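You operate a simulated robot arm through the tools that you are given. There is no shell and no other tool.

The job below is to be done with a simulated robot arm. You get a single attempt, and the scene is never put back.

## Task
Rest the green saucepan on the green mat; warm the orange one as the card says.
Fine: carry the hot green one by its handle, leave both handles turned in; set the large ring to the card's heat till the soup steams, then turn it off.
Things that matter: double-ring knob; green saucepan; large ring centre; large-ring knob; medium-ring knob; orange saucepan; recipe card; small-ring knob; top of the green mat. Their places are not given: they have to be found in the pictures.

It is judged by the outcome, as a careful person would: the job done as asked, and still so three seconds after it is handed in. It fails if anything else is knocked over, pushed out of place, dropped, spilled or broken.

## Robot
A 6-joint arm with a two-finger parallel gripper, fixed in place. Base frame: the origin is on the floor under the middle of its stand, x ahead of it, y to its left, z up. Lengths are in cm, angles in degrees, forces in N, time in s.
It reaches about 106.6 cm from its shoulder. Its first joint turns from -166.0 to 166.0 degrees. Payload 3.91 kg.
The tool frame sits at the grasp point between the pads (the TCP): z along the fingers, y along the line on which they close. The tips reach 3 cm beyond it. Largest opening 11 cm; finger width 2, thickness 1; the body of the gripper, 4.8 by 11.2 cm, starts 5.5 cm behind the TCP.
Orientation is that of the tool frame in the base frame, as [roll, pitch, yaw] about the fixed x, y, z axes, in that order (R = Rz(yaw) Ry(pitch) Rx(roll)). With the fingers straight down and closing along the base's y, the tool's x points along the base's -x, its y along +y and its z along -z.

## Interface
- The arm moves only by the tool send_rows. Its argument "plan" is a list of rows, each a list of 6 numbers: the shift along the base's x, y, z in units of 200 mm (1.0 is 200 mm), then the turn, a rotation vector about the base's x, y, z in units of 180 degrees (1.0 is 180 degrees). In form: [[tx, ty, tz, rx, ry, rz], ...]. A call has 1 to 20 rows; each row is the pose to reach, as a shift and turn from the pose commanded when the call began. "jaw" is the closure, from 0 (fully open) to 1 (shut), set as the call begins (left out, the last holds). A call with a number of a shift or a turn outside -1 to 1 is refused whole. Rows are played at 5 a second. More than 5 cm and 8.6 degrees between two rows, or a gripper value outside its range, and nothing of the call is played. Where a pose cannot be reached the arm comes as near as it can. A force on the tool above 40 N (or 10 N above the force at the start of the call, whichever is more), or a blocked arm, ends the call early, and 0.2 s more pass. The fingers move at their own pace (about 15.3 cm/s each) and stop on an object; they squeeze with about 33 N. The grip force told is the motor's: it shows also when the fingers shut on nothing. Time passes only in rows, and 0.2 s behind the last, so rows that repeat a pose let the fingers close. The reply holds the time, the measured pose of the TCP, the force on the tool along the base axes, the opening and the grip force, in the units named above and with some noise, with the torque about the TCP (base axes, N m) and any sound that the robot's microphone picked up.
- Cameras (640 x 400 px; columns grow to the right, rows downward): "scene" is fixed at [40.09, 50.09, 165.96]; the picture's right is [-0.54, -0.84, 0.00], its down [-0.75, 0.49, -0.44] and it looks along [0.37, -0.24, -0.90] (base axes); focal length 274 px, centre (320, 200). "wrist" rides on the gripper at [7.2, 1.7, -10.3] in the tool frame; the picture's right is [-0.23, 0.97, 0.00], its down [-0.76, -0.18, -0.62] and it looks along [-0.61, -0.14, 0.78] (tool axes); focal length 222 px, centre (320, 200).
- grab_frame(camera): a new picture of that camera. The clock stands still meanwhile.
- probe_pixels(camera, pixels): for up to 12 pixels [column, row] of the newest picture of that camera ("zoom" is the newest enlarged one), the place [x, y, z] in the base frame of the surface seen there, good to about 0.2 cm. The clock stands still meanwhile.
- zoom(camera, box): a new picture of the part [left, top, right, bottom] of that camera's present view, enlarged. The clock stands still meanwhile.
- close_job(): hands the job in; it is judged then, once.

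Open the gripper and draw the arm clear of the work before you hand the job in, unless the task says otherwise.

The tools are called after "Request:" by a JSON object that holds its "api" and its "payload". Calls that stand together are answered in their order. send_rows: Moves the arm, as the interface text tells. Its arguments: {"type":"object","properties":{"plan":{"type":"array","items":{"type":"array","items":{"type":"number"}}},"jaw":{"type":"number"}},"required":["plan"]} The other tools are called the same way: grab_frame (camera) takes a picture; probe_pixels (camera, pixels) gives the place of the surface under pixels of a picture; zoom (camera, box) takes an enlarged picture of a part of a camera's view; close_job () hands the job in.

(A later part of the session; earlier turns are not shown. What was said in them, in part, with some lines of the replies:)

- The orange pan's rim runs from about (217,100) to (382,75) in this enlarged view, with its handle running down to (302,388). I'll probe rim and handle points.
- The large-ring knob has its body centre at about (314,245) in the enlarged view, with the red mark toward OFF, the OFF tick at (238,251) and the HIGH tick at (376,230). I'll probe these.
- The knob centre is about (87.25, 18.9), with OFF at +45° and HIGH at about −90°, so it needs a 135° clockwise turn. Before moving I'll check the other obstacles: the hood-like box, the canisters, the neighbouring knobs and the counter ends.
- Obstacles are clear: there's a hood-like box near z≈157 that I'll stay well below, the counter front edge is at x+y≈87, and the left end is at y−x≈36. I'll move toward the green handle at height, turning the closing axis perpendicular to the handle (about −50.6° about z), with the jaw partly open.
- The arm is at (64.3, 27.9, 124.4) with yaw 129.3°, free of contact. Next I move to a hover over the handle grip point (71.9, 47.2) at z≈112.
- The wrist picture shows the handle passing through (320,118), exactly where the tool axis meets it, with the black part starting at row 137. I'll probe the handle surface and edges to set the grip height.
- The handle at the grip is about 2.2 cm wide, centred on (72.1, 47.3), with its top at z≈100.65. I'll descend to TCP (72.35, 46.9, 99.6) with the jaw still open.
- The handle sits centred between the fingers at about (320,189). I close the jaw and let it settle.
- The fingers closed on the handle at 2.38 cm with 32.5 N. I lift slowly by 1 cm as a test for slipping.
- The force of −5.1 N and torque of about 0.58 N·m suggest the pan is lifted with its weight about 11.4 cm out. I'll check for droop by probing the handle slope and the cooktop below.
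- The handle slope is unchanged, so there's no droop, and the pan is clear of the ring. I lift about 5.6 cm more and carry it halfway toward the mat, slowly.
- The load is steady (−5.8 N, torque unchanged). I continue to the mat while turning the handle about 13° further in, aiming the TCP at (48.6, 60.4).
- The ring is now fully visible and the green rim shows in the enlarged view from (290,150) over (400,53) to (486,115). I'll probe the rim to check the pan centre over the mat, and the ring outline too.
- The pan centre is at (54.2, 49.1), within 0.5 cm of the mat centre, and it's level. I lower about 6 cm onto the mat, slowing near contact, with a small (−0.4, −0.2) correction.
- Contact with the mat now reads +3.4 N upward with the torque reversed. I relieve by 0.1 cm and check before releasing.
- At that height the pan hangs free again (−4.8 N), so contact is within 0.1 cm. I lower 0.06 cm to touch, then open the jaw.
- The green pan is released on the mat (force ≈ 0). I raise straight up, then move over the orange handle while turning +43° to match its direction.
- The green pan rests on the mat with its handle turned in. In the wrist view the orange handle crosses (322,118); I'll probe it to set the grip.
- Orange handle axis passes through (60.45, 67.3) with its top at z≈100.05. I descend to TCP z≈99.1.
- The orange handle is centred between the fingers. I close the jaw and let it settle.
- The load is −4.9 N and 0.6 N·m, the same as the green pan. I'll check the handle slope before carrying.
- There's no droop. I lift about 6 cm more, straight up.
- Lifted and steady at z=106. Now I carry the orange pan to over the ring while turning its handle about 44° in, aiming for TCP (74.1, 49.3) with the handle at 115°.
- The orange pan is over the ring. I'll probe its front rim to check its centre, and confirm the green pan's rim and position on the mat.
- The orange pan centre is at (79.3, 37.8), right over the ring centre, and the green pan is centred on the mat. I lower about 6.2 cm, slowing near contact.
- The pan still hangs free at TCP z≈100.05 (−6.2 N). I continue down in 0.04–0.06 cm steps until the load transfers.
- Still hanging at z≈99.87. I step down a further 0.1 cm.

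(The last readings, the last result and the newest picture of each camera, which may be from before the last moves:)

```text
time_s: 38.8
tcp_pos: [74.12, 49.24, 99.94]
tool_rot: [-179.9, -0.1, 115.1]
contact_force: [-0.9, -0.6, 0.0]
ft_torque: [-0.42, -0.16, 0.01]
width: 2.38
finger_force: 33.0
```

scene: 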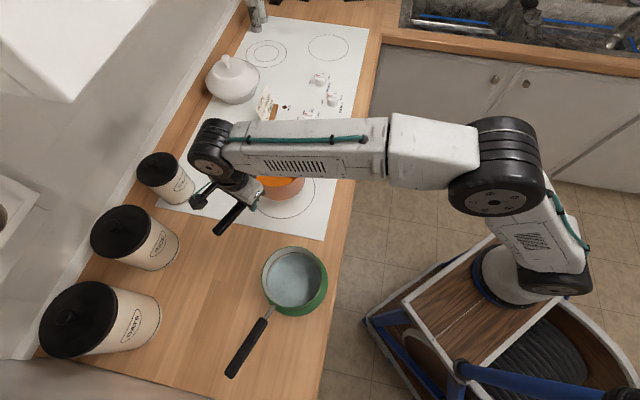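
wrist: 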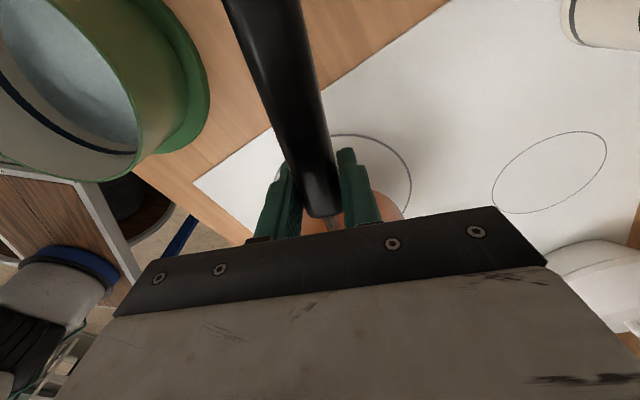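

The force dropped to zero, so the pan rests on the cooktop. I open the jaw, then rise straight up.

Request:
{"api": "send_rows", "payload": {"plan": [[0, 0, 0.001, 0, 0, 0], [0, 0, 0.001, 0, 0, 0], [0, 0, 0.001, 0, 0, 0], [0, 0, 0.001, 0, 0, 0]], "jaw": 0.35}}

Request:
{"api": "send_rows", "payload": {"plan": [[0, 0, 0.05, 0, 0, 0], [0, 0, 0.15, 0, 0, 0], [0, 0, 0.3, 0, 0, 0], [0, 0, 0.45, 0, 0, 0], [0, 0, 0.58, 0, 0, 0], [0, 0, 0.65, 0, 0, 0], [0, 0, 0.65, 0, 0, 0]]}}

Request:
{"api": "grab_frame", "payload": {"camera": "wrist"}}

Request:
{"api": "grab_frame", "payload": {"camera": "scene"}}

```text
time_s: 39.8
tcp_pos: [74.25, 49.37, 99.84]
tool_rot: [180.0, 0.0, 115.0]
contact_force: [0.2, 0.1, -0.4]
ft_torque: [0.01, -0.02, -0.04]
width: 7.16
finger_force: 0.1
```

```text
time_s: 41.4
tcp_pos: [74.15, 49.37, 112.86]
tool_rot: [-180.0, -0.1, 115.0]
contact_force: [-1.0, -0.2, -0.4]
ft_torque: [0.0, -0.02, -0.01]
width: 7.15
finger_force: 0.0
```

```text
taken
```

wrist: 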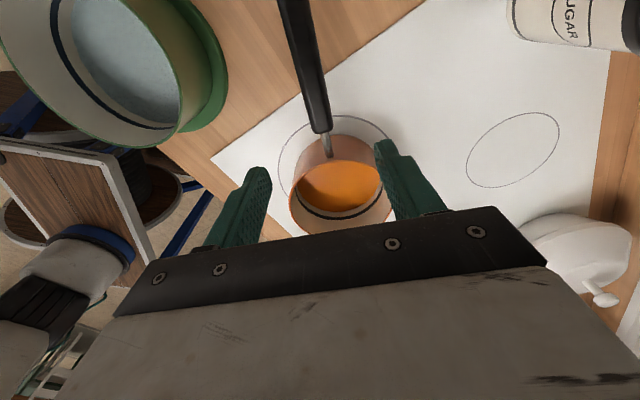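

```text
taken
```

scene: 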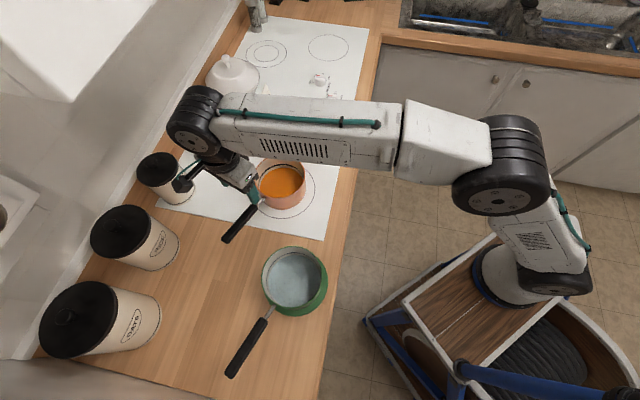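

Both pans are in place: orange on the ring around (282,188), green on the mat around (293,280). Now I move toward the large-ring knob at (87.25, 18.9) at height, turning the gripper so the closing axis is across the knob's bar (yaw 225°).

Request:
{"api": "send_rows", "payload": {"plan": [[0.03, -0.07, 0, 0, 0, 0.035], [0.075, -0.175, 0, 0, 0, 0.075], [0.12, -0.285, 0, 0, 0, 0.115], [0.17, -0.395, 0, 0, 0, 0.155], [0.215, -0.505, 0, 0, 0, 0.195], [0.26, -0.615, 0, 0, 0, 0.235], [0.305, -0.715, 0, 0, 0, 0.275], [0.328, -0.765, 0, 0, 0, 0.305]]}}

Request:
{"api": "send_rows", "payload": {"plan": [[0.03, -0.07, 0, 0, 0, 0.035], [0.075, -0.175, 0, 0, 0, 0.075], [0.12, -0.285, 0, 0, 0, 0.115], [0.17, -0.395, 0, 0, 0, 0.155], [0.215, -0.505, 0, 0, 0, 0.195], [0.26, -0.615, -0.03, 0, 0, 0.235], [0.305, -0.715, -0.06, 0, 0, 0.275], [0.327, -0.7585, -0.09, 0, 0, 0.306], [0.327, -0.7585, -0.1, 0, 0, 0.306]]}}

Request:
{"api": "grab_frame", "payload": {"camera": "wrist"}}

Request:
{"api": "grab_frame", "payload": {"camera": "scene"}}

```text
time_s: 43.2
tcp_pos: [80.74, 33.99, 112.75]
tool_rot: [-180.0, 0.0, 170.1]
contact_force: [0.5, -0.1, 0.6]
ft_torque: [-0.02, 0.02, 0.0]
width: 7.15
finger_force: 0.1
```

```text
time_s: 45.2
tcp_pos: [87.3, 18.7, 110.98]
tool_rot: [179.9, 0.0, -134.8]
contact_force: [0.2, 0.4, -0.5]
ft_torque: [-0.01, -0.01, -0.01]
width: 7.14
finger_force: 0.0
```

```text
taken
```

wrist: 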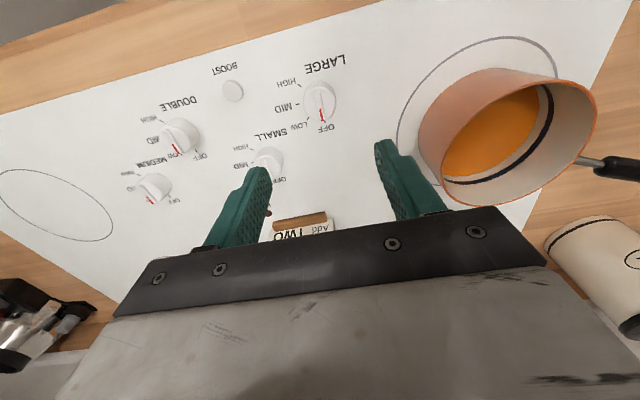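

```text
taken
```

scene: 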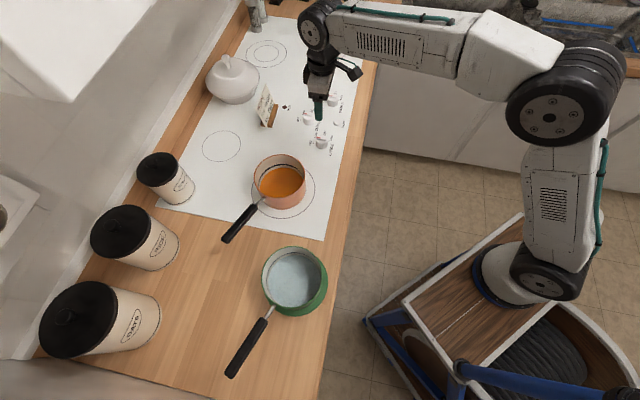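

The large knob appears at about (320,97) in the wrist view with its red mark toward OFF. I'll zoom there for a precise location.

Request:
{"api": "zoom", "payload": {"camera": "wrist", "box": [260, 50, 380, 140]}}

Request:
{"api": "zoom", "payload": {"camera": "scene", "box": [285, 105, 345, 155]}}

```text
4.44 times, centred on (320, 95) of wrist
```

zoom: 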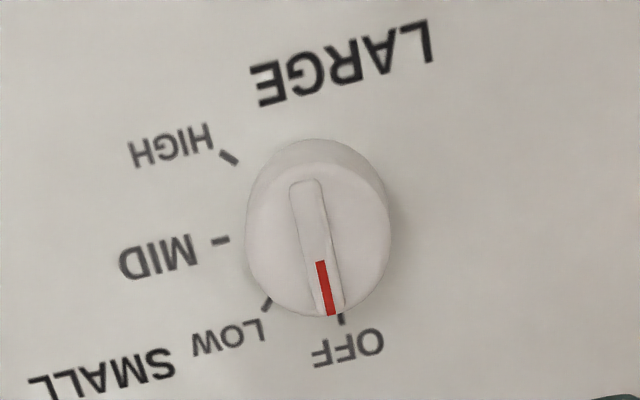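

```text
8.00 times, centred on (315, 130) of scene
```

zoom: 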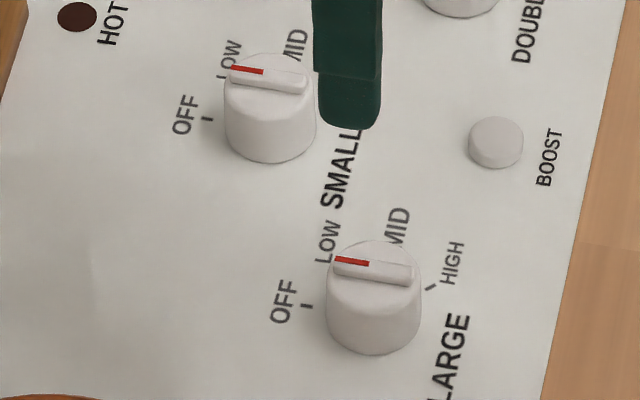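

The ticks are clear now: OFF, LOW, MID and HIGH run clockwise. I'll re-zoom the wrist view and probe the ticks, bar ends and knob outline to get the exact centre and the turn angle.

Request:
{"api": "zoom", "payload": {"camera": "wrist", "box": [260, 50, 380, 140]}}

Request:
{"api": "probe_pixels", "payload": {"camera": "zoom", "pixels": [[341, 320], [267, 304], [220, 241], [230, 158], [331, 312], [303, 186], [317, 248], [252, 240], [385, 235], [300, 310], [325, 170], [280, 200]]}}

Request:
{"api": "probe_pixels", "payload": {"camera": "zoom", "pixels": [[325, 280], [310, 215], [322, 265], [306, 200], [260, 270], [375, 275], [360, 195], [270, 190], [300, 160], [350, 160], [340, 148], [390, 200]]}}

```text
4.44 times, centred on (320, 95) of wrist
```

zoom: 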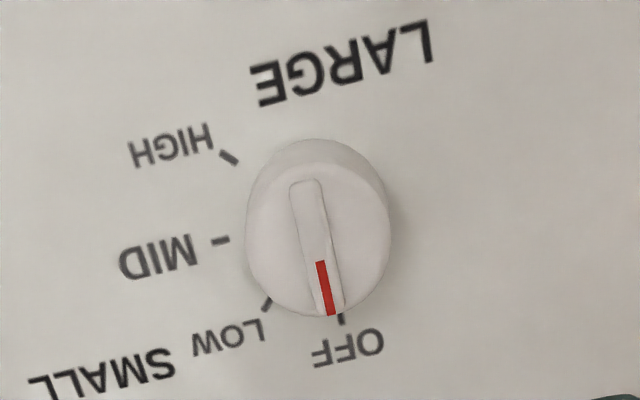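

```text
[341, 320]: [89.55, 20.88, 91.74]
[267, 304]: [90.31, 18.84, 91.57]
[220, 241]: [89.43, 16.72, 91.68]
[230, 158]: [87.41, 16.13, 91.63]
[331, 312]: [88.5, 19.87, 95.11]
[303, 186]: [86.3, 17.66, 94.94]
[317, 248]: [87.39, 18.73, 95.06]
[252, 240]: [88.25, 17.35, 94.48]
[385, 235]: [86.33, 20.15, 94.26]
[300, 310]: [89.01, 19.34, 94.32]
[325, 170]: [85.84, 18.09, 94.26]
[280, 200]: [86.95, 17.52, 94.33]
```

```text
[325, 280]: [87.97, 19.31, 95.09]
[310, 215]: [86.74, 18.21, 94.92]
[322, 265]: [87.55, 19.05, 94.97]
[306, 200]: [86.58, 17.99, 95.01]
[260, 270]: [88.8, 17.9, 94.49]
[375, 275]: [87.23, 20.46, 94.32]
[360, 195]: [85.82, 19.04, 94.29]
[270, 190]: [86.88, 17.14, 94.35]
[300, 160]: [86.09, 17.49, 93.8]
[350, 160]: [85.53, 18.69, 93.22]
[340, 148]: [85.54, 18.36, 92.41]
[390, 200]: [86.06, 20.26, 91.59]
```

The knob centre is (87.35, 18.75), radius 1.7, its top at z≈94.35; ticks are OFF +45°, LOW 0°, MID −45°, HIGH −90°. I descend with the jaw straddling it to TCP z≈95.45 (tips about 0.6 cm above the cooktop).

Request:
{"api": "send_rows", "payload": {"plan": [[0.002, 0.0025, -0.12, 0, 0, 0], [0.002, 0.0025, -0.27, 0, 0, 0], [0.002, 0.0025, -0.42, 0, 0, 0], [0.002, 0.0025, -0.56, 0, 0, 0], [0.002, 0.0025, -0.67, 0, 0, 0], [0.002, 0.0025, -0.74, 0, 0, 0], [0.002, 0.0025, -0.77, 0, 0, 0], [0.002, 0.0025, -0.775, 0, 0, 0]]}}

Request:
{"api": "grab_frame", "payload": {"camera": "wrist"}}

```text
time_s: 47.0
tcp_pos: [87.47, 18.85, 95.34]
tool_rot: [-179.9, 0.0, -135.0]
contact_force: [-0.4, 0.5, 0.6]
ft_torque: [0.0, 0.0, -0.02]
width: 7.13
finger_force: 0.1
```

```text
taken
```

wrist: 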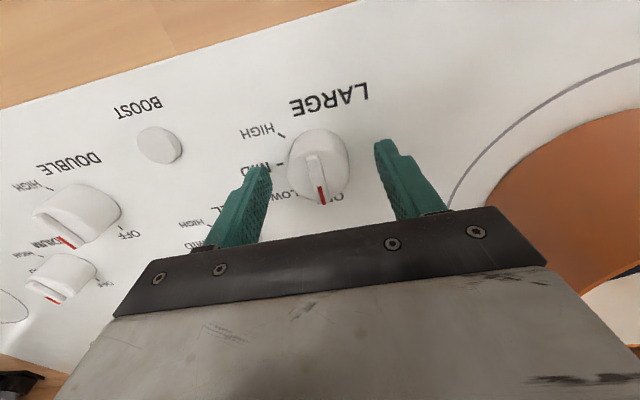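

The knob is between the fingers at about (319,170). I close gently onto it and read the force.

Request:
{"api": "send_rows", "payload": {"plan": [[0, 0, 0, 0, 0, 0], [0, 0, 0, 0, 0, 0], [0, 0, 0, 0, 0, 0], [0, 0, 0, 0, 0, 0]], "jaw": 1.0}}

Request:
{"api": "grab_frame", "payload": {"camera": "wrist"}}

```text
time_s: 48.0
tcp_pos: [87.51, 18.81, 95.43]
tool_rot: [179.9, 0.0, -135.0]
contact_force: [5.2, -2.9, -3.7]
ft_torque: [0.06, -0.3, 0.0]
width: 3.89
finger_force: 45.4
```

```text
taken
```

wrist: 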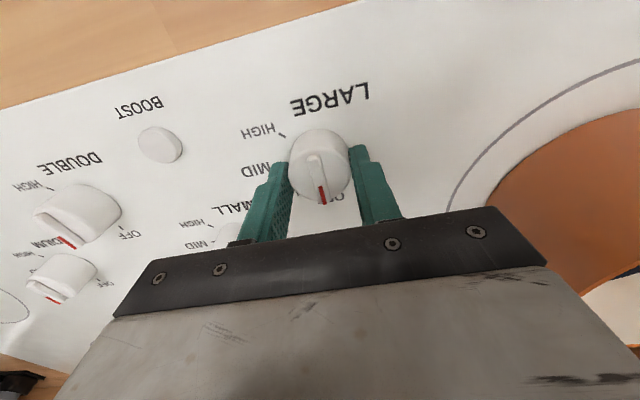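

The grip holds at 3.89 cm with a small side load (5.2, −2.9 N). I nudge 0.1 cm to relieve it and test a −15° turn, checking whether the knob follows.

Request:
{"api": "send_rows", "payload": {"plan": [[0.0035, -0.0035, 0, 0, 0, 0], [0.0035, -0.0035, 0, 0, 0, -0.02], [0.0035, -0.0035, 0, 0, 0, -0.045], [0.0035, -0.0035, 0, 0, 0, -0.07], [0.0035, -0.0035, 0, 0, 0, -0.083], [0.0035, -0.0035, 0, 0, 0, -0.083]]}}

Request:
{"api": "grab_frame", "payload": {"camera": "wrist"}}

Request:
{"api": "zoom", "payload": {"camera": "wrist", "box": [240, 90, 400, 220]}}

```text
time_s: 49.4
tcp_pos: [87.42, 18.78, 95.26]
tool_rot: [-180.0, 0.0, -150.0]
contact_force: [-1.4, -1.6, -0.3]
ft_torque: [-0.29, 0.37, 0.0]
width: 3.93
finger_force: 45.0
```

```text
taken
```

wrist: 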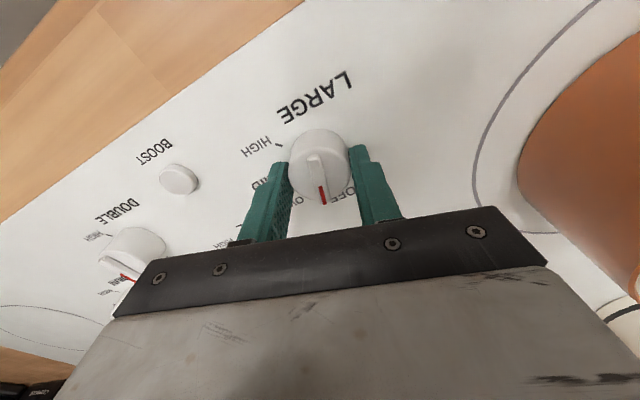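

```text
3.08 times, centred on (320, 155) of wrist
```

zoom: 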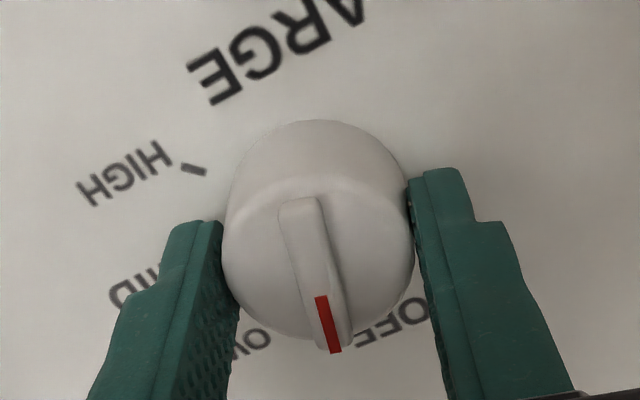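

The knob follows the fingers exactly (the bar is unchanged in the wrist frame), with no resistance. I turn the remaining −120° to reach HIGH.

Request:
{"api": "send_rows", "payload": {"plan": [[0, 0, 0, 0, 0, -0.03], [0, 0, 0, 0, 0, -0.07], [0, 0, 0, 0, 0, -0.11], [0, 0, 0, 0, 0, -0.15], [0, 0, 0, 0, 0, -0.19], [0, 0, 0, 0, 0, -0.23], [0, 0, 0, 0, 0, -0.27], [0, 0, 0, 0, 0, -0.31], [0, 0, 0, 0, 0, -0.35], [0, 0, 0, 0, 0, -0.39], [0, 0, 0, 0, 0, -0.43], [0, 0, 0, 0, 0, -0.47], [0, 0, 0, 0, 0, -0.51], [0, 0, 0, 0, 0, -0.55], [0, 0, 0, 0, 0, -0.59], [0, 0, 0, 0, 0, -0.63], [0, 0, 0, 0, 0, -0.655], [0, 0, 0, 0, 0, -0.667], [0, 0, 0, 0, 0, -0.667]]}}

Request:
{"api": "zoom", "payload": {"camera": "wrist", "box": [240, 90, 400, 220]}}

Request:
{"api": "grab_frame", "payload": {"camera": "scene"}}

```text
time_s: 53.4
tcp_pos: [87.33, 18.85, 95.35]
tool_rot: [-179.9, -0.1, 90.0]
contact_force: [-29.9, -8.5, -4.0]
ft_torque: [-0.31, 0.73, 0.51]
width: 3.92
finger_force: 44.8
```

```text
3.08 times, centred on (320, 155) of wrist
```

zoom: 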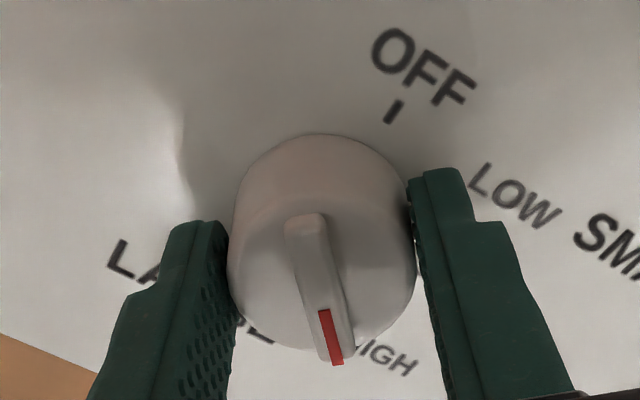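

```text
taken
```

scene: 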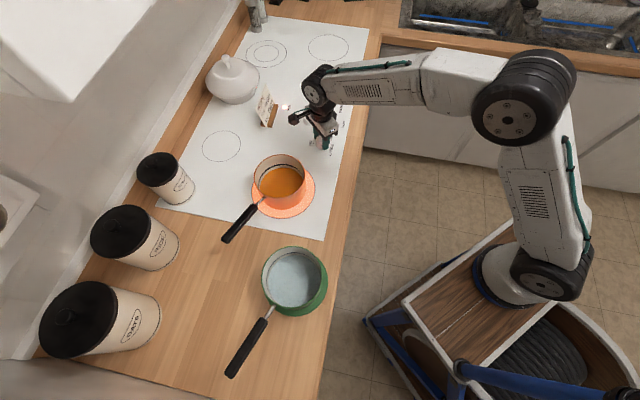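

The ring glows around the pan, so it's on at HIGH; a side load of 30 N built up from slight off-centring. I open the jaw to free the knob and check the knob, the pan and the steam.

Request:
{"api": "send_rows", "payload": {"plan": [[0, 0, 0, 0, 0, 0], [0, 0, 0, 0, 0, 0], [0, 0, 0, 0, 0, 0]], "jaw": 0.35}}

Request:
{"api": "grab_frame", "payload": {"camera": "scene"}}

Request:
{"api": "zoom", "payload": {"camera": "scene", "box": [230, 90, 350, 230]}}

Request:
{"api": "zoom", "payload": {"camera": "wrist", "box": [240, 90, 400, 220]}}

```text
time_s: 54.2
tcp_pos: [87.58, 18.86, 95.38]
tool_rot: [-179.9, 0.0, 90.0]
contact_force: [-0.4, 0.1, 0.1]
ft_torque: [0.04, -0.01, -0.03]
width: 7.17
finger_force: 0.1
```

```text
taken
```

scene: 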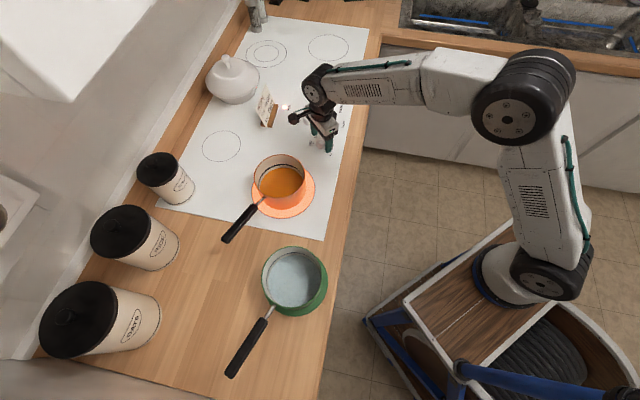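

```text
2.86 times, centred on (290, 160) of scene
```

zoom: 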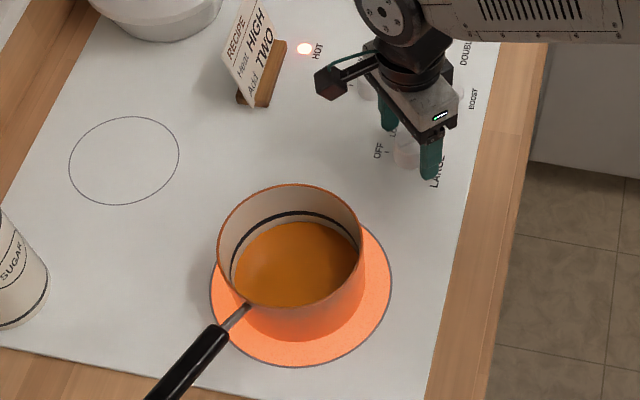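

```text
3.08 times, centred on (320, 155) of wrist
```

zoom: 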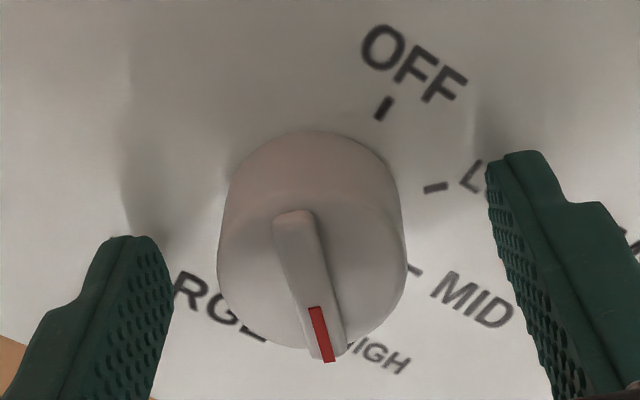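

The knob points at HIGH and the HOT lamp is lit; there's no steam yet. I recentre the open jaw about 0.3 cm toward −x for the later turn-off and wait about a second.

Request:
{"api": "send_rows", "payload": {"plan": [[-0.008, -0.002, 0, 0, 0, 0], [-0.014, -0.003, 0, 0, 0, 0], [-0.014, -0.003, 0, 0, 0, 0], [-0.014, -0.003, 0, 0, 0, 0]]}}

Request:
{"api": "zoom", "payload": {"camera": "scene", "box": [230, 90, 350, 230]}}

Request:
{"api": "zoom", "payload": {"camera": "wrist", "box": [240, 90, 400, 220]}}

```text
time_s: 55.2
tcp_pos: [87.19, 18.59, 95.3]
tool_rot: [180.0, 0.0, 90.0]
contact_force: [0.1, -0.5, -0.1]
ft_torque: [-0.04, 0.03, 0.0]
width: 7.14
finger_force: 0.1
```

```text
2.86 times, centred on (290, 160) of scene
```

zoom: 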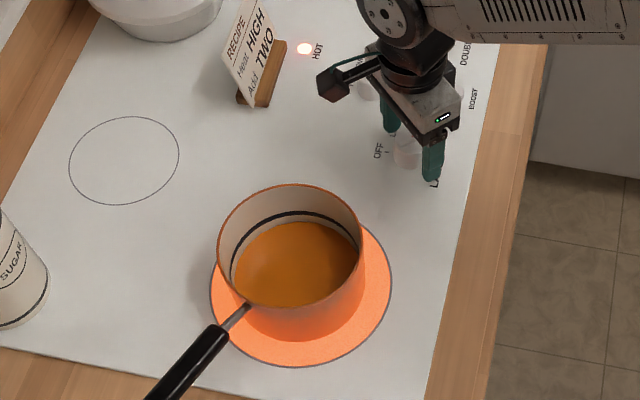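

```text
3.08 times, centred on (320, 155) of wrist
```

zoom: 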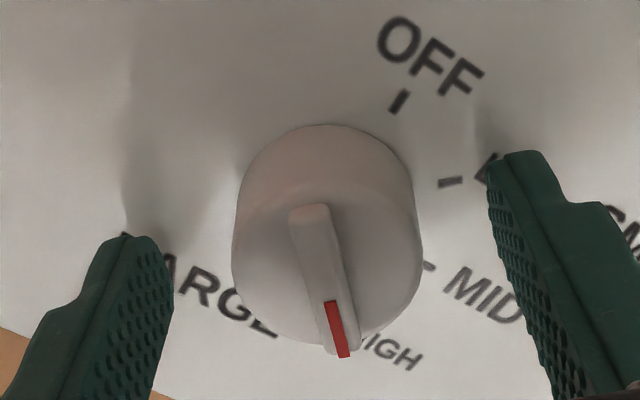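

The jaw is well centred and there's no steam yet. I wait 2 s and look again.

Request:
{"api": "send_rows", "payload": {"plan": [[0, 0, 0, 0, 0, 0], [0, 0, 0, 0, 0, 0], [0, 0, 0, 0, 0, 0], [0, 0, 0, 0, 0, 0], [0, 0, 0, 0, 0, 0], [0, 0, 0, 0, 0, 0], [0, 0, 0, 0, 0, 0], [0, 0, 0, 0, 0, 0], [0, 0, 0, 0, 0, 0]]}}

Request:
{"api": "zoom", "payload": {"camera": "scene", "box": [230, 110, 350, 230]}}

```text
time_s: 57.2
tcp_pos: [87.28, 18.71, 95.23]
tool_rot: [-180.0, -0.1, 90.0]
contact_force: [0.0, 0.3, 0.4]
ft_torque: [-0.03, -0.01, 0.0]
width: 7.13
finger_force: 0.0
```

```text
3.33 times, centred on (290, 170) of scene
```

zoom: 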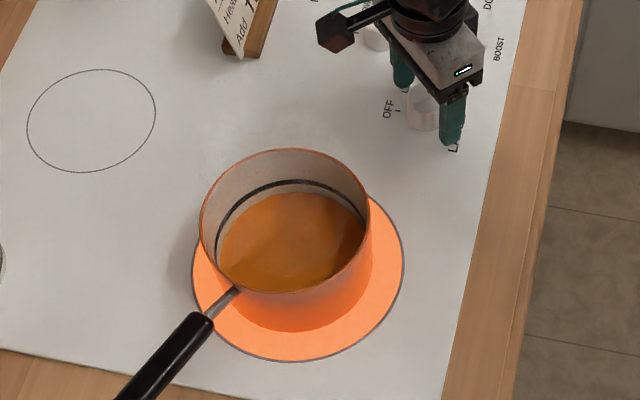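

The soup surface looks slightly mottled now. I'll zoom closer to tell whether that's steam.

Request:
{"api": "zoom", "payload": {"camera": "scene", "box": [250, 130, 315, 210]}}

Request:
{"api": "grab_frame", "payload": {"camera": "scene"}}

```text
5.00 times, centred on (282, 170) of scene
```

zoom: 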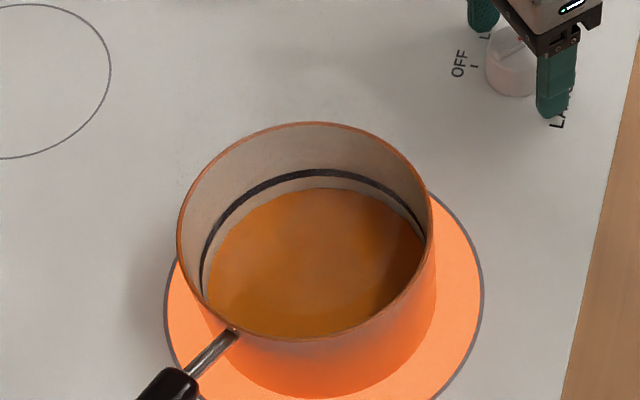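

```text
taken
```

scene: 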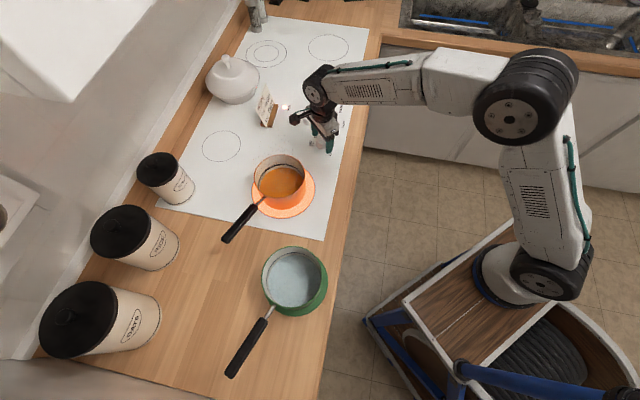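

There's a faint haze over the soup. I'll probe the haze area for points above the surface, and wait a further second to see whether it's really steam.

Request:
{"api": "probe_pixels", "payload": {"camera": "zoom", "pixels": [[320, 250], [340, 215], [300, 180], [330, 130], [330, 90], [340, 60], [280, 260], [380, 250], [300, 100], [360, 100], [320, 160], [260, 230]]}}

Request:
{"api": "send_rows", "payload": {"plan": [[0, 0, 0, 0, 0, 0], [0, 0, 0, 0, 0, 0], [0, 0, 0, 0, 0, 0], [0, 0, 0, 0, 0, 0]]}}

Request:
{"api": "zoom", "payload": {"camera": "scene", "box": [250, 130, 315, 210]}}

```text
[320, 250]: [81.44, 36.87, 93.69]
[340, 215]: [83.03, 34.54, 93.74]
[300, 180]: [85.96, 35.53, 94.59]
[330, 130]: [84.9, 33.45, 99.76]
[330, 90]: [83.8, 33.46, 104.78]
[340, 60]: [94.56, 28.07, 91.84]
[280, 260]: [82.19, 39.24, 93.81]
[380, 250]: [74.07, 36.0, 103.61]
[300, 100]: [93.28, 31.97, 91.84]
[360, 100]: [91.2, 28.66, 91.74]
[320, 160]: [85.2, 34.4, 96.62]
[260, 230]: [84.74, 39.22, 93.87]
```

```text
time_s: 58.2
tcp_pos: [87.17, 18.74, 95.27]
tool_rot: [180.0, 0.1, 90.1]
contact_force: [-0.3, -0.1, 0.2]
ft_torque: [0.01, -0.04, 0.02]
width: 7.16
finger_force: 0.1
```

```text
5.00 times, centred on (282, 170) of scene
```

zoom: 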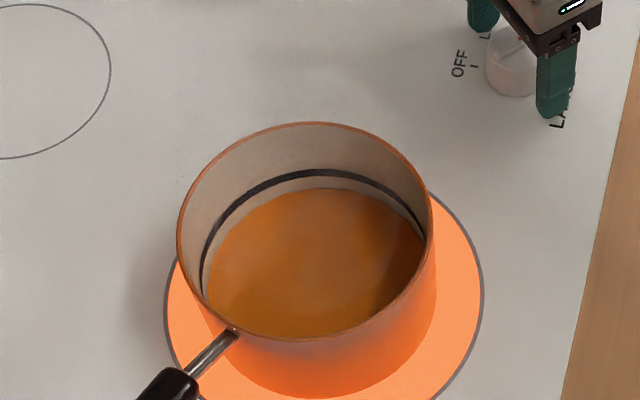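

Probes at z≈104 (above the rim at 100) confirm steam puffs rising from the soup. I close the jaw on the knob now, and recheck the steam before turning.

Request:
{"api": "send_rows", "payload": {"plan": [[0, 0, 0, 0, 0, 0], [0, 0, 0, 0, 0, 0], [0, 0, 0, 0, 0, 0]], "jaw": 1.0}}

Request:
{"api": "zoom", "payload": {"camera": "scene", "box": [250, 130, 315, 210]}}

Request:
{"api": "zoom", "payload": {"camera": "scene", "box": [255, 245, 335, 320]}}

Request:
{"api": "grab_frame", "payload": {"camera": "wrist"}}

```text
time_s: 59.0
tcp_pos: [87.37, 18.73, 95.43]
tool_rot: [180.0, 0.0, 89.9]
contact_force: [17.7, 1.6, -1.3]
ft_torque: [0.11, -0.71, -0.02]
width: 3.89
finger_force: 44.4
```

```text
5.00 times, centred on (282, 170) of scene
```

zoom: 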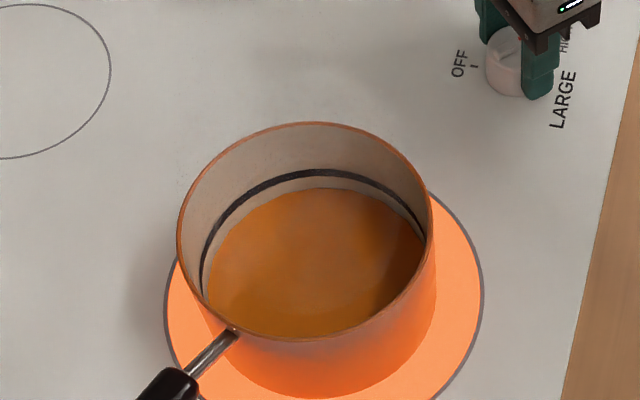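

```text
5.33 times, centred on (295, 282) of scene
```

zoom: 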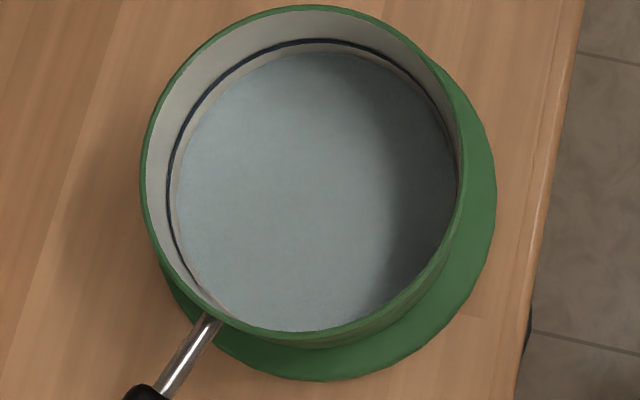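

```text
taken
```

wrist: 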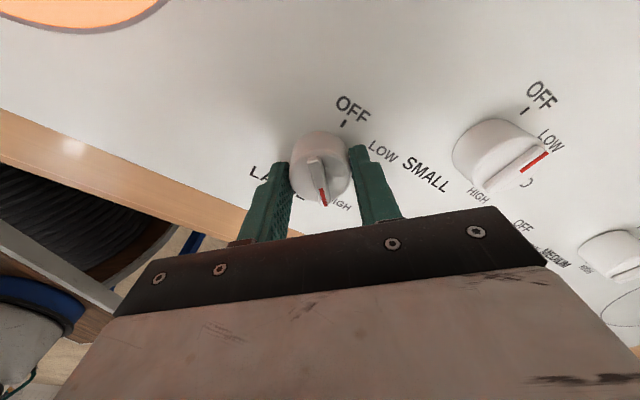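

The steam haze persists over the soup, and the knob is gripped with a +17.7 N side load, so I shift (+0.1, −0.04) cm while turning +135° back to OFF.

Request:
{"api": "send_rows", "payload": {"plan": [[0.0052, -0.002, 0, 0, 0, 0.02], [0.0052, -0.002, 0, 0, 0, 0.06], [0.0052, -0.002, 0, 0, 0, 0.105], [0.0052, -0.002, 0, 0, 0, 0.15], [0.0052, -0.002, 0, 0, 0, 0.195], [0.0052, -0.002, 0, 0, 0, 0.24], [0.0052, -0.002, 0, 0, 0, 0.285], [0.0052, -0.002, 0, 0, 0, 0.33], [0.0052, -0.002, 0, 0, 0, 0.375], [0.0052, -0.002, 0, 0, 0, 0.42], [0.0052, -0.002, 0, 0, 0, 0.465], [0.0052, -0.002, 0, 0, 0, 0.51], [0.0052, -0.002, 0, 0, 0, 0.555], [0.0052, -0.002, 0, 0, 0, 0.6], [0.0052, -0.002, 0, 0, 0, 0.645], [0.0052, -0.002, 0, 0, 0, 0.69], [0.0052, -0.002, 0, 0, 0, 0.73], [0.0052, -0.002, 0, 0, 0, 0.75], [0.0052, -0.002, 0, 0, 0, 0.75]]}}

Request:
{"api": "grab_frame", "payload": {"camera": "scene"}}

Request:
{"api": "zoom", "payload": {"camera": "scene", "box": [250, 130, 315, 210]}}

Request:
{"api": "zoom", "payload": {"camera": "wrist", "box": [240, 90, 400, 220]}}

```text
time_s: 63.0
tcp_pos: [87.32, 18.65, 95.37]
tool_rot: [-180.0, 0.0, -134.9]
contact_force: [13.6, 9.5, 6.0]
ft_torque: [0.37, -0.5, -0.03]
width: 3.94
finger_force: 44.9
```

```text
taken
```

scene: 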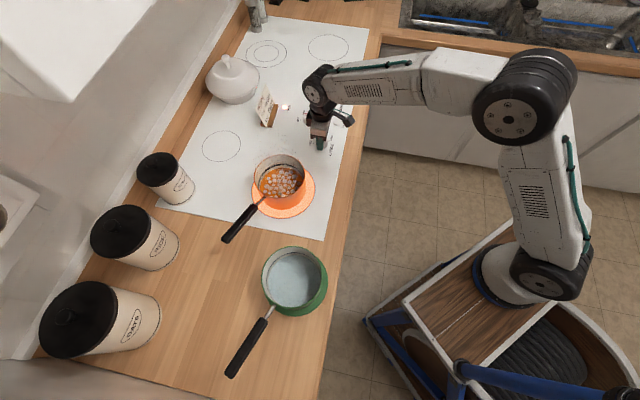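

```text
5.00 times, centred on (282, 170) of scene
```

zoom: 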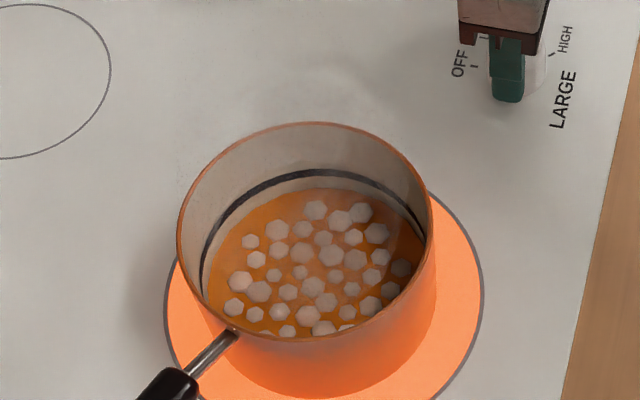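

```text
3.08 times, centred on (320, 155) of wrist
```

zoom: 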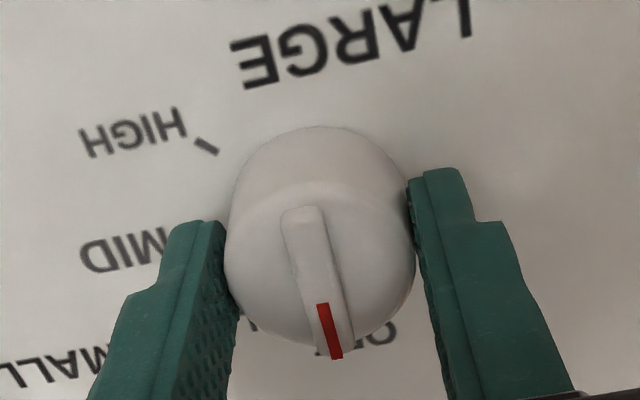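

The knob is back at OFF (red mark toward the OFF tick), but the soup is bubbling and the ring still glows. I hold briefly and recheck whether the glow is fading.

Request:
{"api": "send_rows", "payload": {"plan": [[0, 0, 0, 0, 0, 0.008], [0, 0, 0, 0, 0, 0.008]]}}

Request:
{"api": "zoom", "payload": {"camera": "scene", "box": [250, 130, 315, 210]}}

Request:
{"api": "zoom", "payload": {"camera": "scene", "box": [260, 90, 345, 160]}}

```text
time_s: 63.6
tcp_pos: [87.31, 18.72, 95.37]
tool_rot: [180.0, 0.0, -133.5]
contact_force: [8.7, 7.6, 4.5]
ft_torque: [0.34, -0.22, -0.35]
width: 3.89
finger_force: 45.5
```

```text
5.00 times, centred on (282, 170) of scene
```

zoom: 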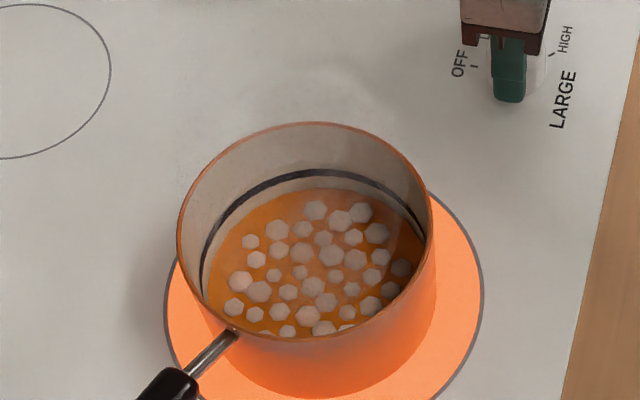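

```text
5.71 times, centred on (302, 125) of scene
```

zoom: 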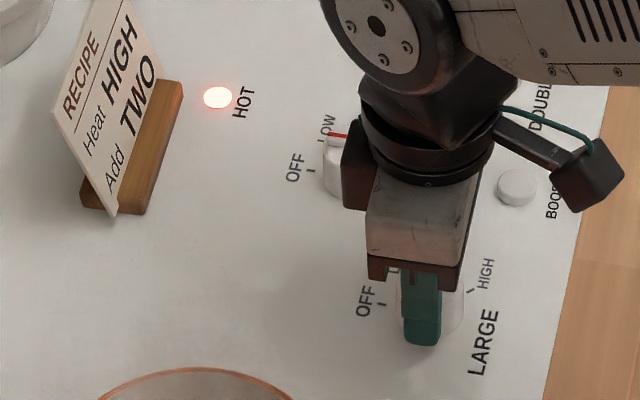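

A torque of −0.35 N·m shows the knob against its OFF stop. I release the knob and keep watching the pan.

Request:
{"api": "send_rows", "payload": {"plan": [[0, 0, 0, 0, 0, 0.0], [0, 0, 0, 0, 0, 0.0]], "jaw": 0.35}}

Request:
{"api": "zoom", "payload": {"camera": "scene", "box": [250, 130, 315, 210]}}

Request:
{"api": "zoom", "payload": {"camera": "wrist", "box": [240, 90, 400, 220]}}

```text
time_s: 64.2
tcp_pos: [87.21, 18.63, 95.46]
tool_rot: [180.0, 0.0, -133.6]
contact_force: [0.2, -0.1, 0.9]
ft_torque: [0.01, -0.03, 0.01]
width: 7.17
finger_force: 0.0
```

```text
5.00 times, centred on (282, 170) of scene
```

zoom: 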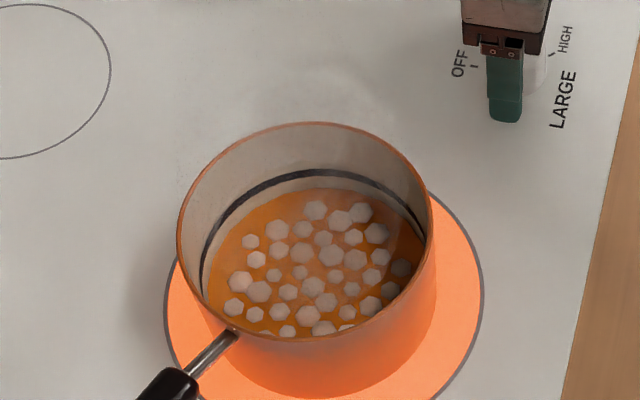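

```text
3.08 times, centred on (320, 155) of wrist
```

zoom: 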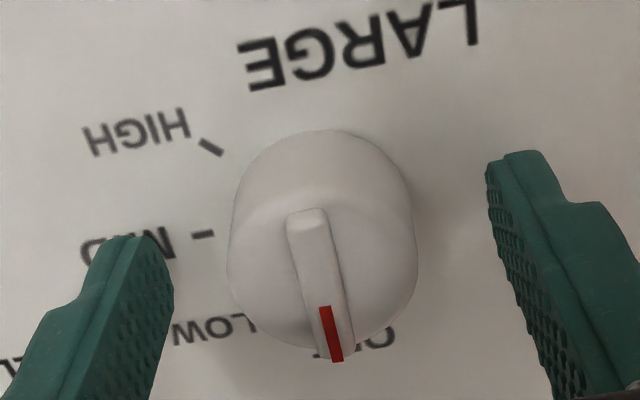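

The knob is free and points at OFF. I raise the arm straight up and check whether the ring cools and the bubbling stops.

Request:
{"api": "send_rows", "payload": {"plan": [[0, 0, 0.05, 0, 0, 0], [0, 0, 0.15, 0, 0, 0], [0, 0, 0.3, 0, 0, 0], [0, 0, 0.45, 0, 0, 0], [0, 0, 0.6, 0, 0, 0], [0, 0, 0.75, 0, 0, 0], [0, 0, 0.85, 0, 0, 0]]}}

Request:
{"api": "grab_frame", "payload": {"camera": "scene"}}

Request:
{"api": "zoom", "payload": {"camera": "scene", "box": [240, 70, 360, 215]}}

Request:
{"api": "grab_frame", "payload": {"camera": "wrist"}}

```text
time_s: 65.8
tcp_pos: [87.35, 18.86, 112.42]
tool_rot: [180.0, 0.0, -133.6]
contact_force: [-0.3, 0.6, -0.2]
ft_torque: [0.0, -0.02, -0.02]
width: 7.17
finger_force: 0.2
```

```text
taken
```

scene: 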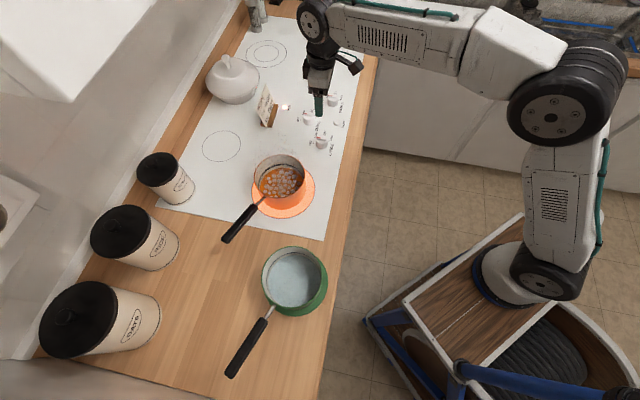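

```text
2.76 times, centred on (300, 142) of scene
```

zoom: 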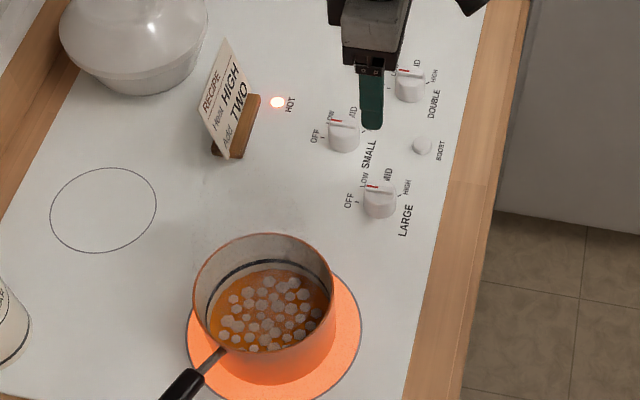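

```text
taken
```

wrist: 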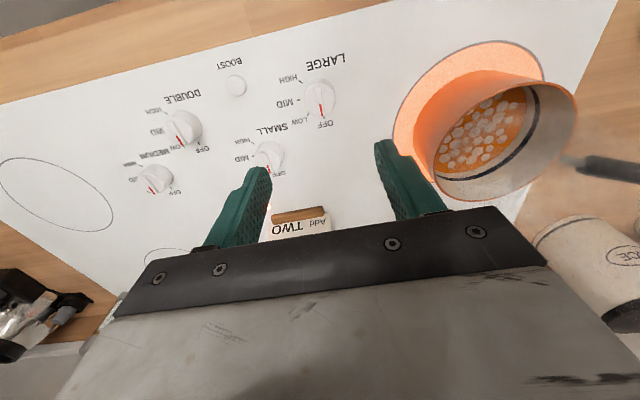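

The large knob sits in the same position as at the start (OFF), while the ring still glows and the soup bubbles. I'll zoom precisely on the knob and wait a second to see the trend.

Request:
{"api": "zoom", "payload": {"camera": "wrist", "box": [260, 50, 380, 140]}}

Request:
{"api": "send_rows", "payload": {"plan": [[0, 0, 0, 0, 0, 0], [0, 0, 0, 0, 0, 0], [0, 0, 0, 0, 0, 0], [0, 0, 0, 0, 0, 0]]}}

Request:
{"api": "zoom", "payload": {"camera": "scene", "box": [240, 70, 360, 215]}}

```text
4.44 times, centred on (320, 95) of wrist
```

zoom: 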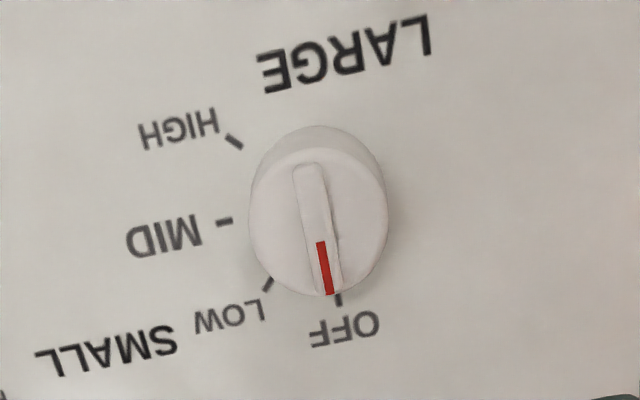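

```text
time_s: 66.8
tcp_pos: [87.33, 18.76, 112.48]
tool_rot: [180.0, 0.0, -133.6]
contact_force: [0.1, 0.6, 0.3]
ft_torque: [0.01, 0.0, -0.02]
width: 7.13
finger_force: 0.1
```

```text
2.76 times, centred on (300, 142) of scene
```

zoom: 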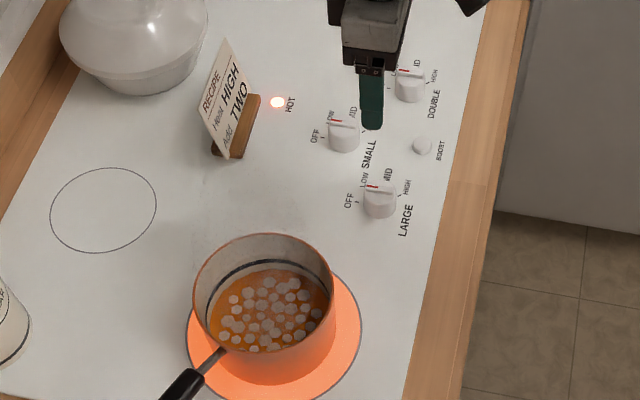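

The knob is exactly on OFF. I wait 1 s more and zoom on the ring and pan to compare the glow and soup level.

Request:
{"api": "send_rows", "payload": {"plan": [[0, 0, 0, 0, 0, 0], [0, 0, 0, 0, 0, 0], [0, 0, 0, 0, 0, 0], [0, 0, 0, 0, 0, 0]]}}

Request:
{"api": "zoom", "payload": {"camera": "scene", "box": [250, 130, 315, 210]}}

Request:
{"api": "probe_pixels", "payload": {"camera": "zoom", "pixels": [[290, 260], [330, 255], [310, 300], [350, 215], [260, 235], [230, 285], [450, 300], [330, 320]]}}

```text
time_s: 67.8
tcp_pos: [87.26, 18.81, 112.34]
tool_rot: [179.9, 0.1, -133.6]
contact_force: [0.3, -0.2, 0.2]
ft_torque: [0.03, 0.02, 0.03]
width: 7.15
finger_force: 0.0
```

```text
5.00 times, centred on (282, 170) of scene
```

zoom: 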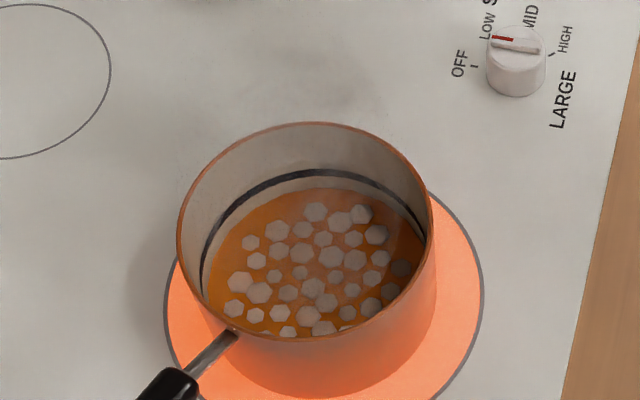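

```text
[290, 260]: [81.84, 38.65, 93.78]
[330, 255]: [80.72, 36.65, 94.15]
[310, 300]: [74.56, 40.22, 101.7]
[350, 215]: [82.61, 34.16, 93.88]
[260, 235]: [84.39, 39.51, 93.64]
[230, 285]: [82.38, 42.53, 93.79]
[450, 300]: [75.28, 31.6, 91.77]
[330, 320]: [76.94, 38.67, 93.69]
```

The glow is fading and the soup level is unchanged at 93.7, so the ring is off and only cooling. I draw the arm clear toward its start pose while watching.

Request:
{"api": "send_rows", "payload": {"plan": [[-0.05, -0.02, 0.05, 0, 0, -0.02], [-0.15, -0.05, 0.12, 0, 0, -0.045], [-0.27, -0.09, 0.2, 0, 0, -0.07], [-0.4, -0.13, 0.28, 0, 0, -0.095], [-0.53, -0.175, 0.36, 0, 0, -0.12], [-0.66, -0.22, 0.44, 0, 0, -0.14], [-0.77, -0.255, 0.5, 0, 0, -0.15]]}}

Request:
{"api": "send_rows", "payload": {"plan": [[-0.12, -0.04, 0.05, 0, 0, -0.02], [-0.25, -0.08, 0.1, 0, 0, -0.045], [-0.38, -0.125, 0.15, 0, 0, -0.07], [-0.5, -0.165, 0.2, 0, 0, -0.09], [-0.62, -0.205, 0.24, 0, 0, -0.107], [-0.72, -0.235, 0.26, 0, 0, -0.107], [-0.77, -0.255, 0.27, 0, 0, -0.107]]}}

Request:
{"api": "grab_frame", "payload": {"camera": "scene"}}

Request:
{"api": "zoom", "payload": {"camera": "scene", "box": [250, 130, 315, 210]}}

```text
time_s: 69.4
tcp_pos: [71.93, 13.62, 122.31]
tool_rot: [-179.9, 0.0, -160.6]
contact_force: [0.1, 0.6, -0.4]
ft_torque: [0.0, 0.02, 0.0]
width: 7.16
finger_force: 0.1
```

```text
time_s: 71.0
tcp_pos: [56.5, 8.46, 127.65]
tool_rot: [-179.9, 0.0, -179.7]
contact_force: [-0.4, 1.1, 0.2]
ft_torque: [-0.01, -0.01, 0.04]
width: 7.15
finger_force: 0.0
```

```text
taken
```

scene: 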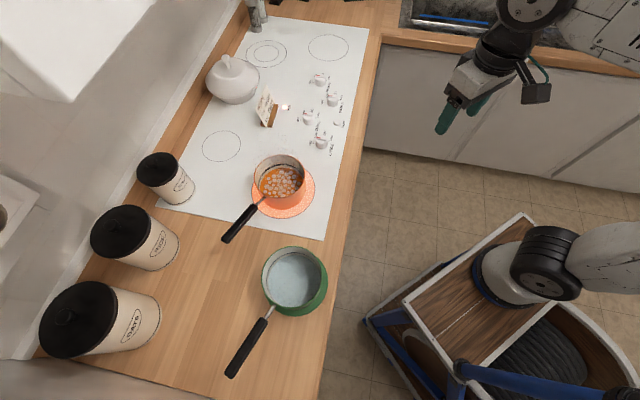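

```text
5.00 times, centred on (282, 170) of scene
```

zoom: 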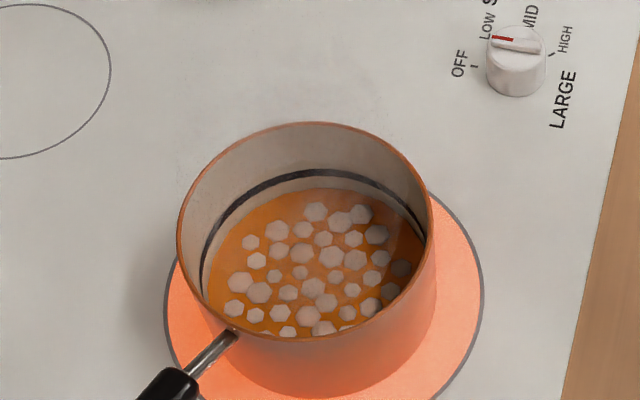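

The arm is back at its start area with the ring glow fading further. I open the jaw fully and wait a few seconds, watching the soup settle.

Request:
{"api": "send_rows", "payload": {"plan": [[0, 0, 0, 0, 0, 0], [0, 0, 0, 0, 0, 0], [0, 0, 0, 0, 0, 0], [0, 0, 0, 0, 0, 0], [0, 0, 0, 0, 0, 0], [0, 0, 0, 0, 0, 0], [0, 0, 0, 0, 0, 0], [0, 0, 0, 0, 0, 0], [0, 0, 0, 0, 0, 0], [0, 0, 0, 0, 0, 0], [0, 0, 0, 0, 0, 0], [0, 0, 0, 0, 0, 0], [0, 0, 0, 0, 0, 0], [0, 0, 0, 0, 0, 0]], "jaw": 0.0}}

Request:
{"api": "zoom", "payload": {"camera": "scene", "box": [250, 130, 315, 210]}}

```text
time_s: 74.0
tcp_pos: [56.53, 8.32, 127.78]
tool_rot: [-180.0, 0.0, -179.8]
contact_force: [-0.1, 0.5, -0.7]
ft_torque: [-0.04, 0.01, 0.0]
width: 11.01
finger_force: 0.0
```

```text
5.00 times, centred on (282, 170) of scene
```

zoom: 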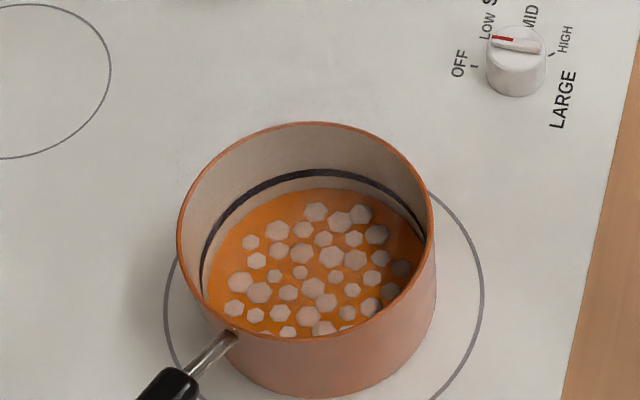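

The ring glow is gone and the soup is still gently bubbling. I wait a few more seconds to see it settle.

Request:
{"api": "send_rows", "payload": {"plan": [[0, 0, 0, 0, 0, 0], [0, 0, 0, 0, 0, 0], [0, 0, 0, 0, 0, 0], [0, 0, 0, 0, 0, 0], [0, 0, 0, 0, 0, 0], [0, 0, 0, 0, 0, 0], [0, 0, 0, 0, 0, 0], [0, 0, 0, 0, 0, 0], [0, 0, 0, 0, 0, 0], [0, 0, 0, 0, 0, 0], [0, 0, 0, 0, 0, 0], [0, 0, 0, 0, 0, 0], [0, 0, 0, 0, 0, 0], [0, 0, 0, 0, 0, 0], [0, 0, 0, 0, 0, 0], [0, 0, 0, 0, 0, 0], [0, 0, 0, 0, 0, 0], [0, 0, 0, 0, 0, 0], [0, 0, 0, 0, 0, 0], [0, 0, 0, 0, 0, 0]]}}

Request:
{"api": "zoom", "payload": {"camera": "scene", "box": [240, 70, 360, 215]}}

Request:
{"api": "grab_frame", "payload": {"camera": "scene"}}

```text
time_s: 78.2
tcp_pos: [56.62, 8.4, 127.71]
tool_rot: [-179.9, 0.0, -179.8]
contact_force: [-0.3, 0.3, 0.6]
ft_torque: [-0.01, 0.0, 0.0]
width: 11.0
finger_force: 0.1
```

```text
2.76 times, centred on (300, 142) of scene
```

zoom: 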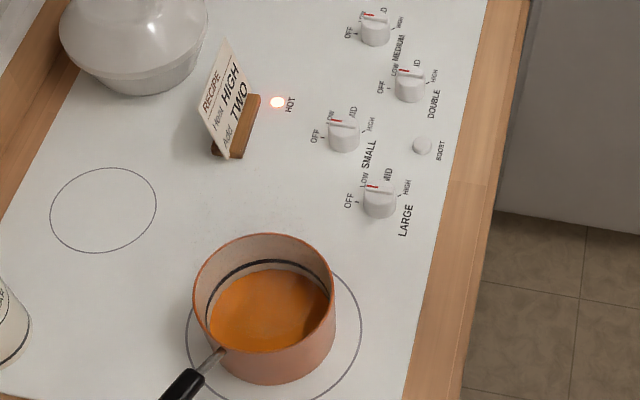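

```text
taken
```

scene: 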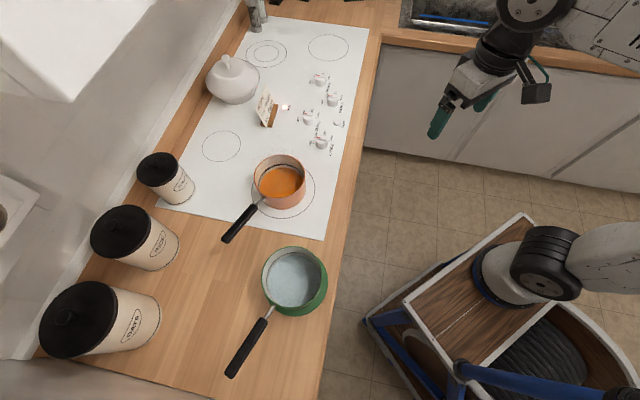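

The bubbling has stopped, the ring is dark, all knobs read OFF, and nothing is spilled. The orange pan sits centred on the large ring and the green one on its mat, both handles turned in over the counter, and the arm is clear with the jaw open, so I hand the job in.

Request:
{"api": "close_job", "payload": {}}

```text
The job is handed in.
```

The job is handed in. The green saucepan is on the green mat and the orange one has been heated on the large ring, but the soup boiled for a while instead of only steaming.

- **Green saucepan:** I carried it by its handle and set it centred on the mat, with the handle turned in over the counter.
- **Orange saucepan:** it sits centred on the large ring, with its handle turned in the same way.
- **Heating:** the card says "Heat HIGH", so I turned the large-ring knob to HIGH. I saw steam at about 57 s but only had the knob back at OFF at about 63 s. By then the soup was bubbling, and it stayed that way on leftover heat for at least another 11 s.
- **At hand-in:** the bubbling had stopped, the ring was dark and all four knobs read OFF. The HOT light was still lit. I saw no spill, and the soup level was unchanged when I measured it at 68 s.

The card also says "Add TWO". I did nothing about that line, since your instructions only covered the heat.
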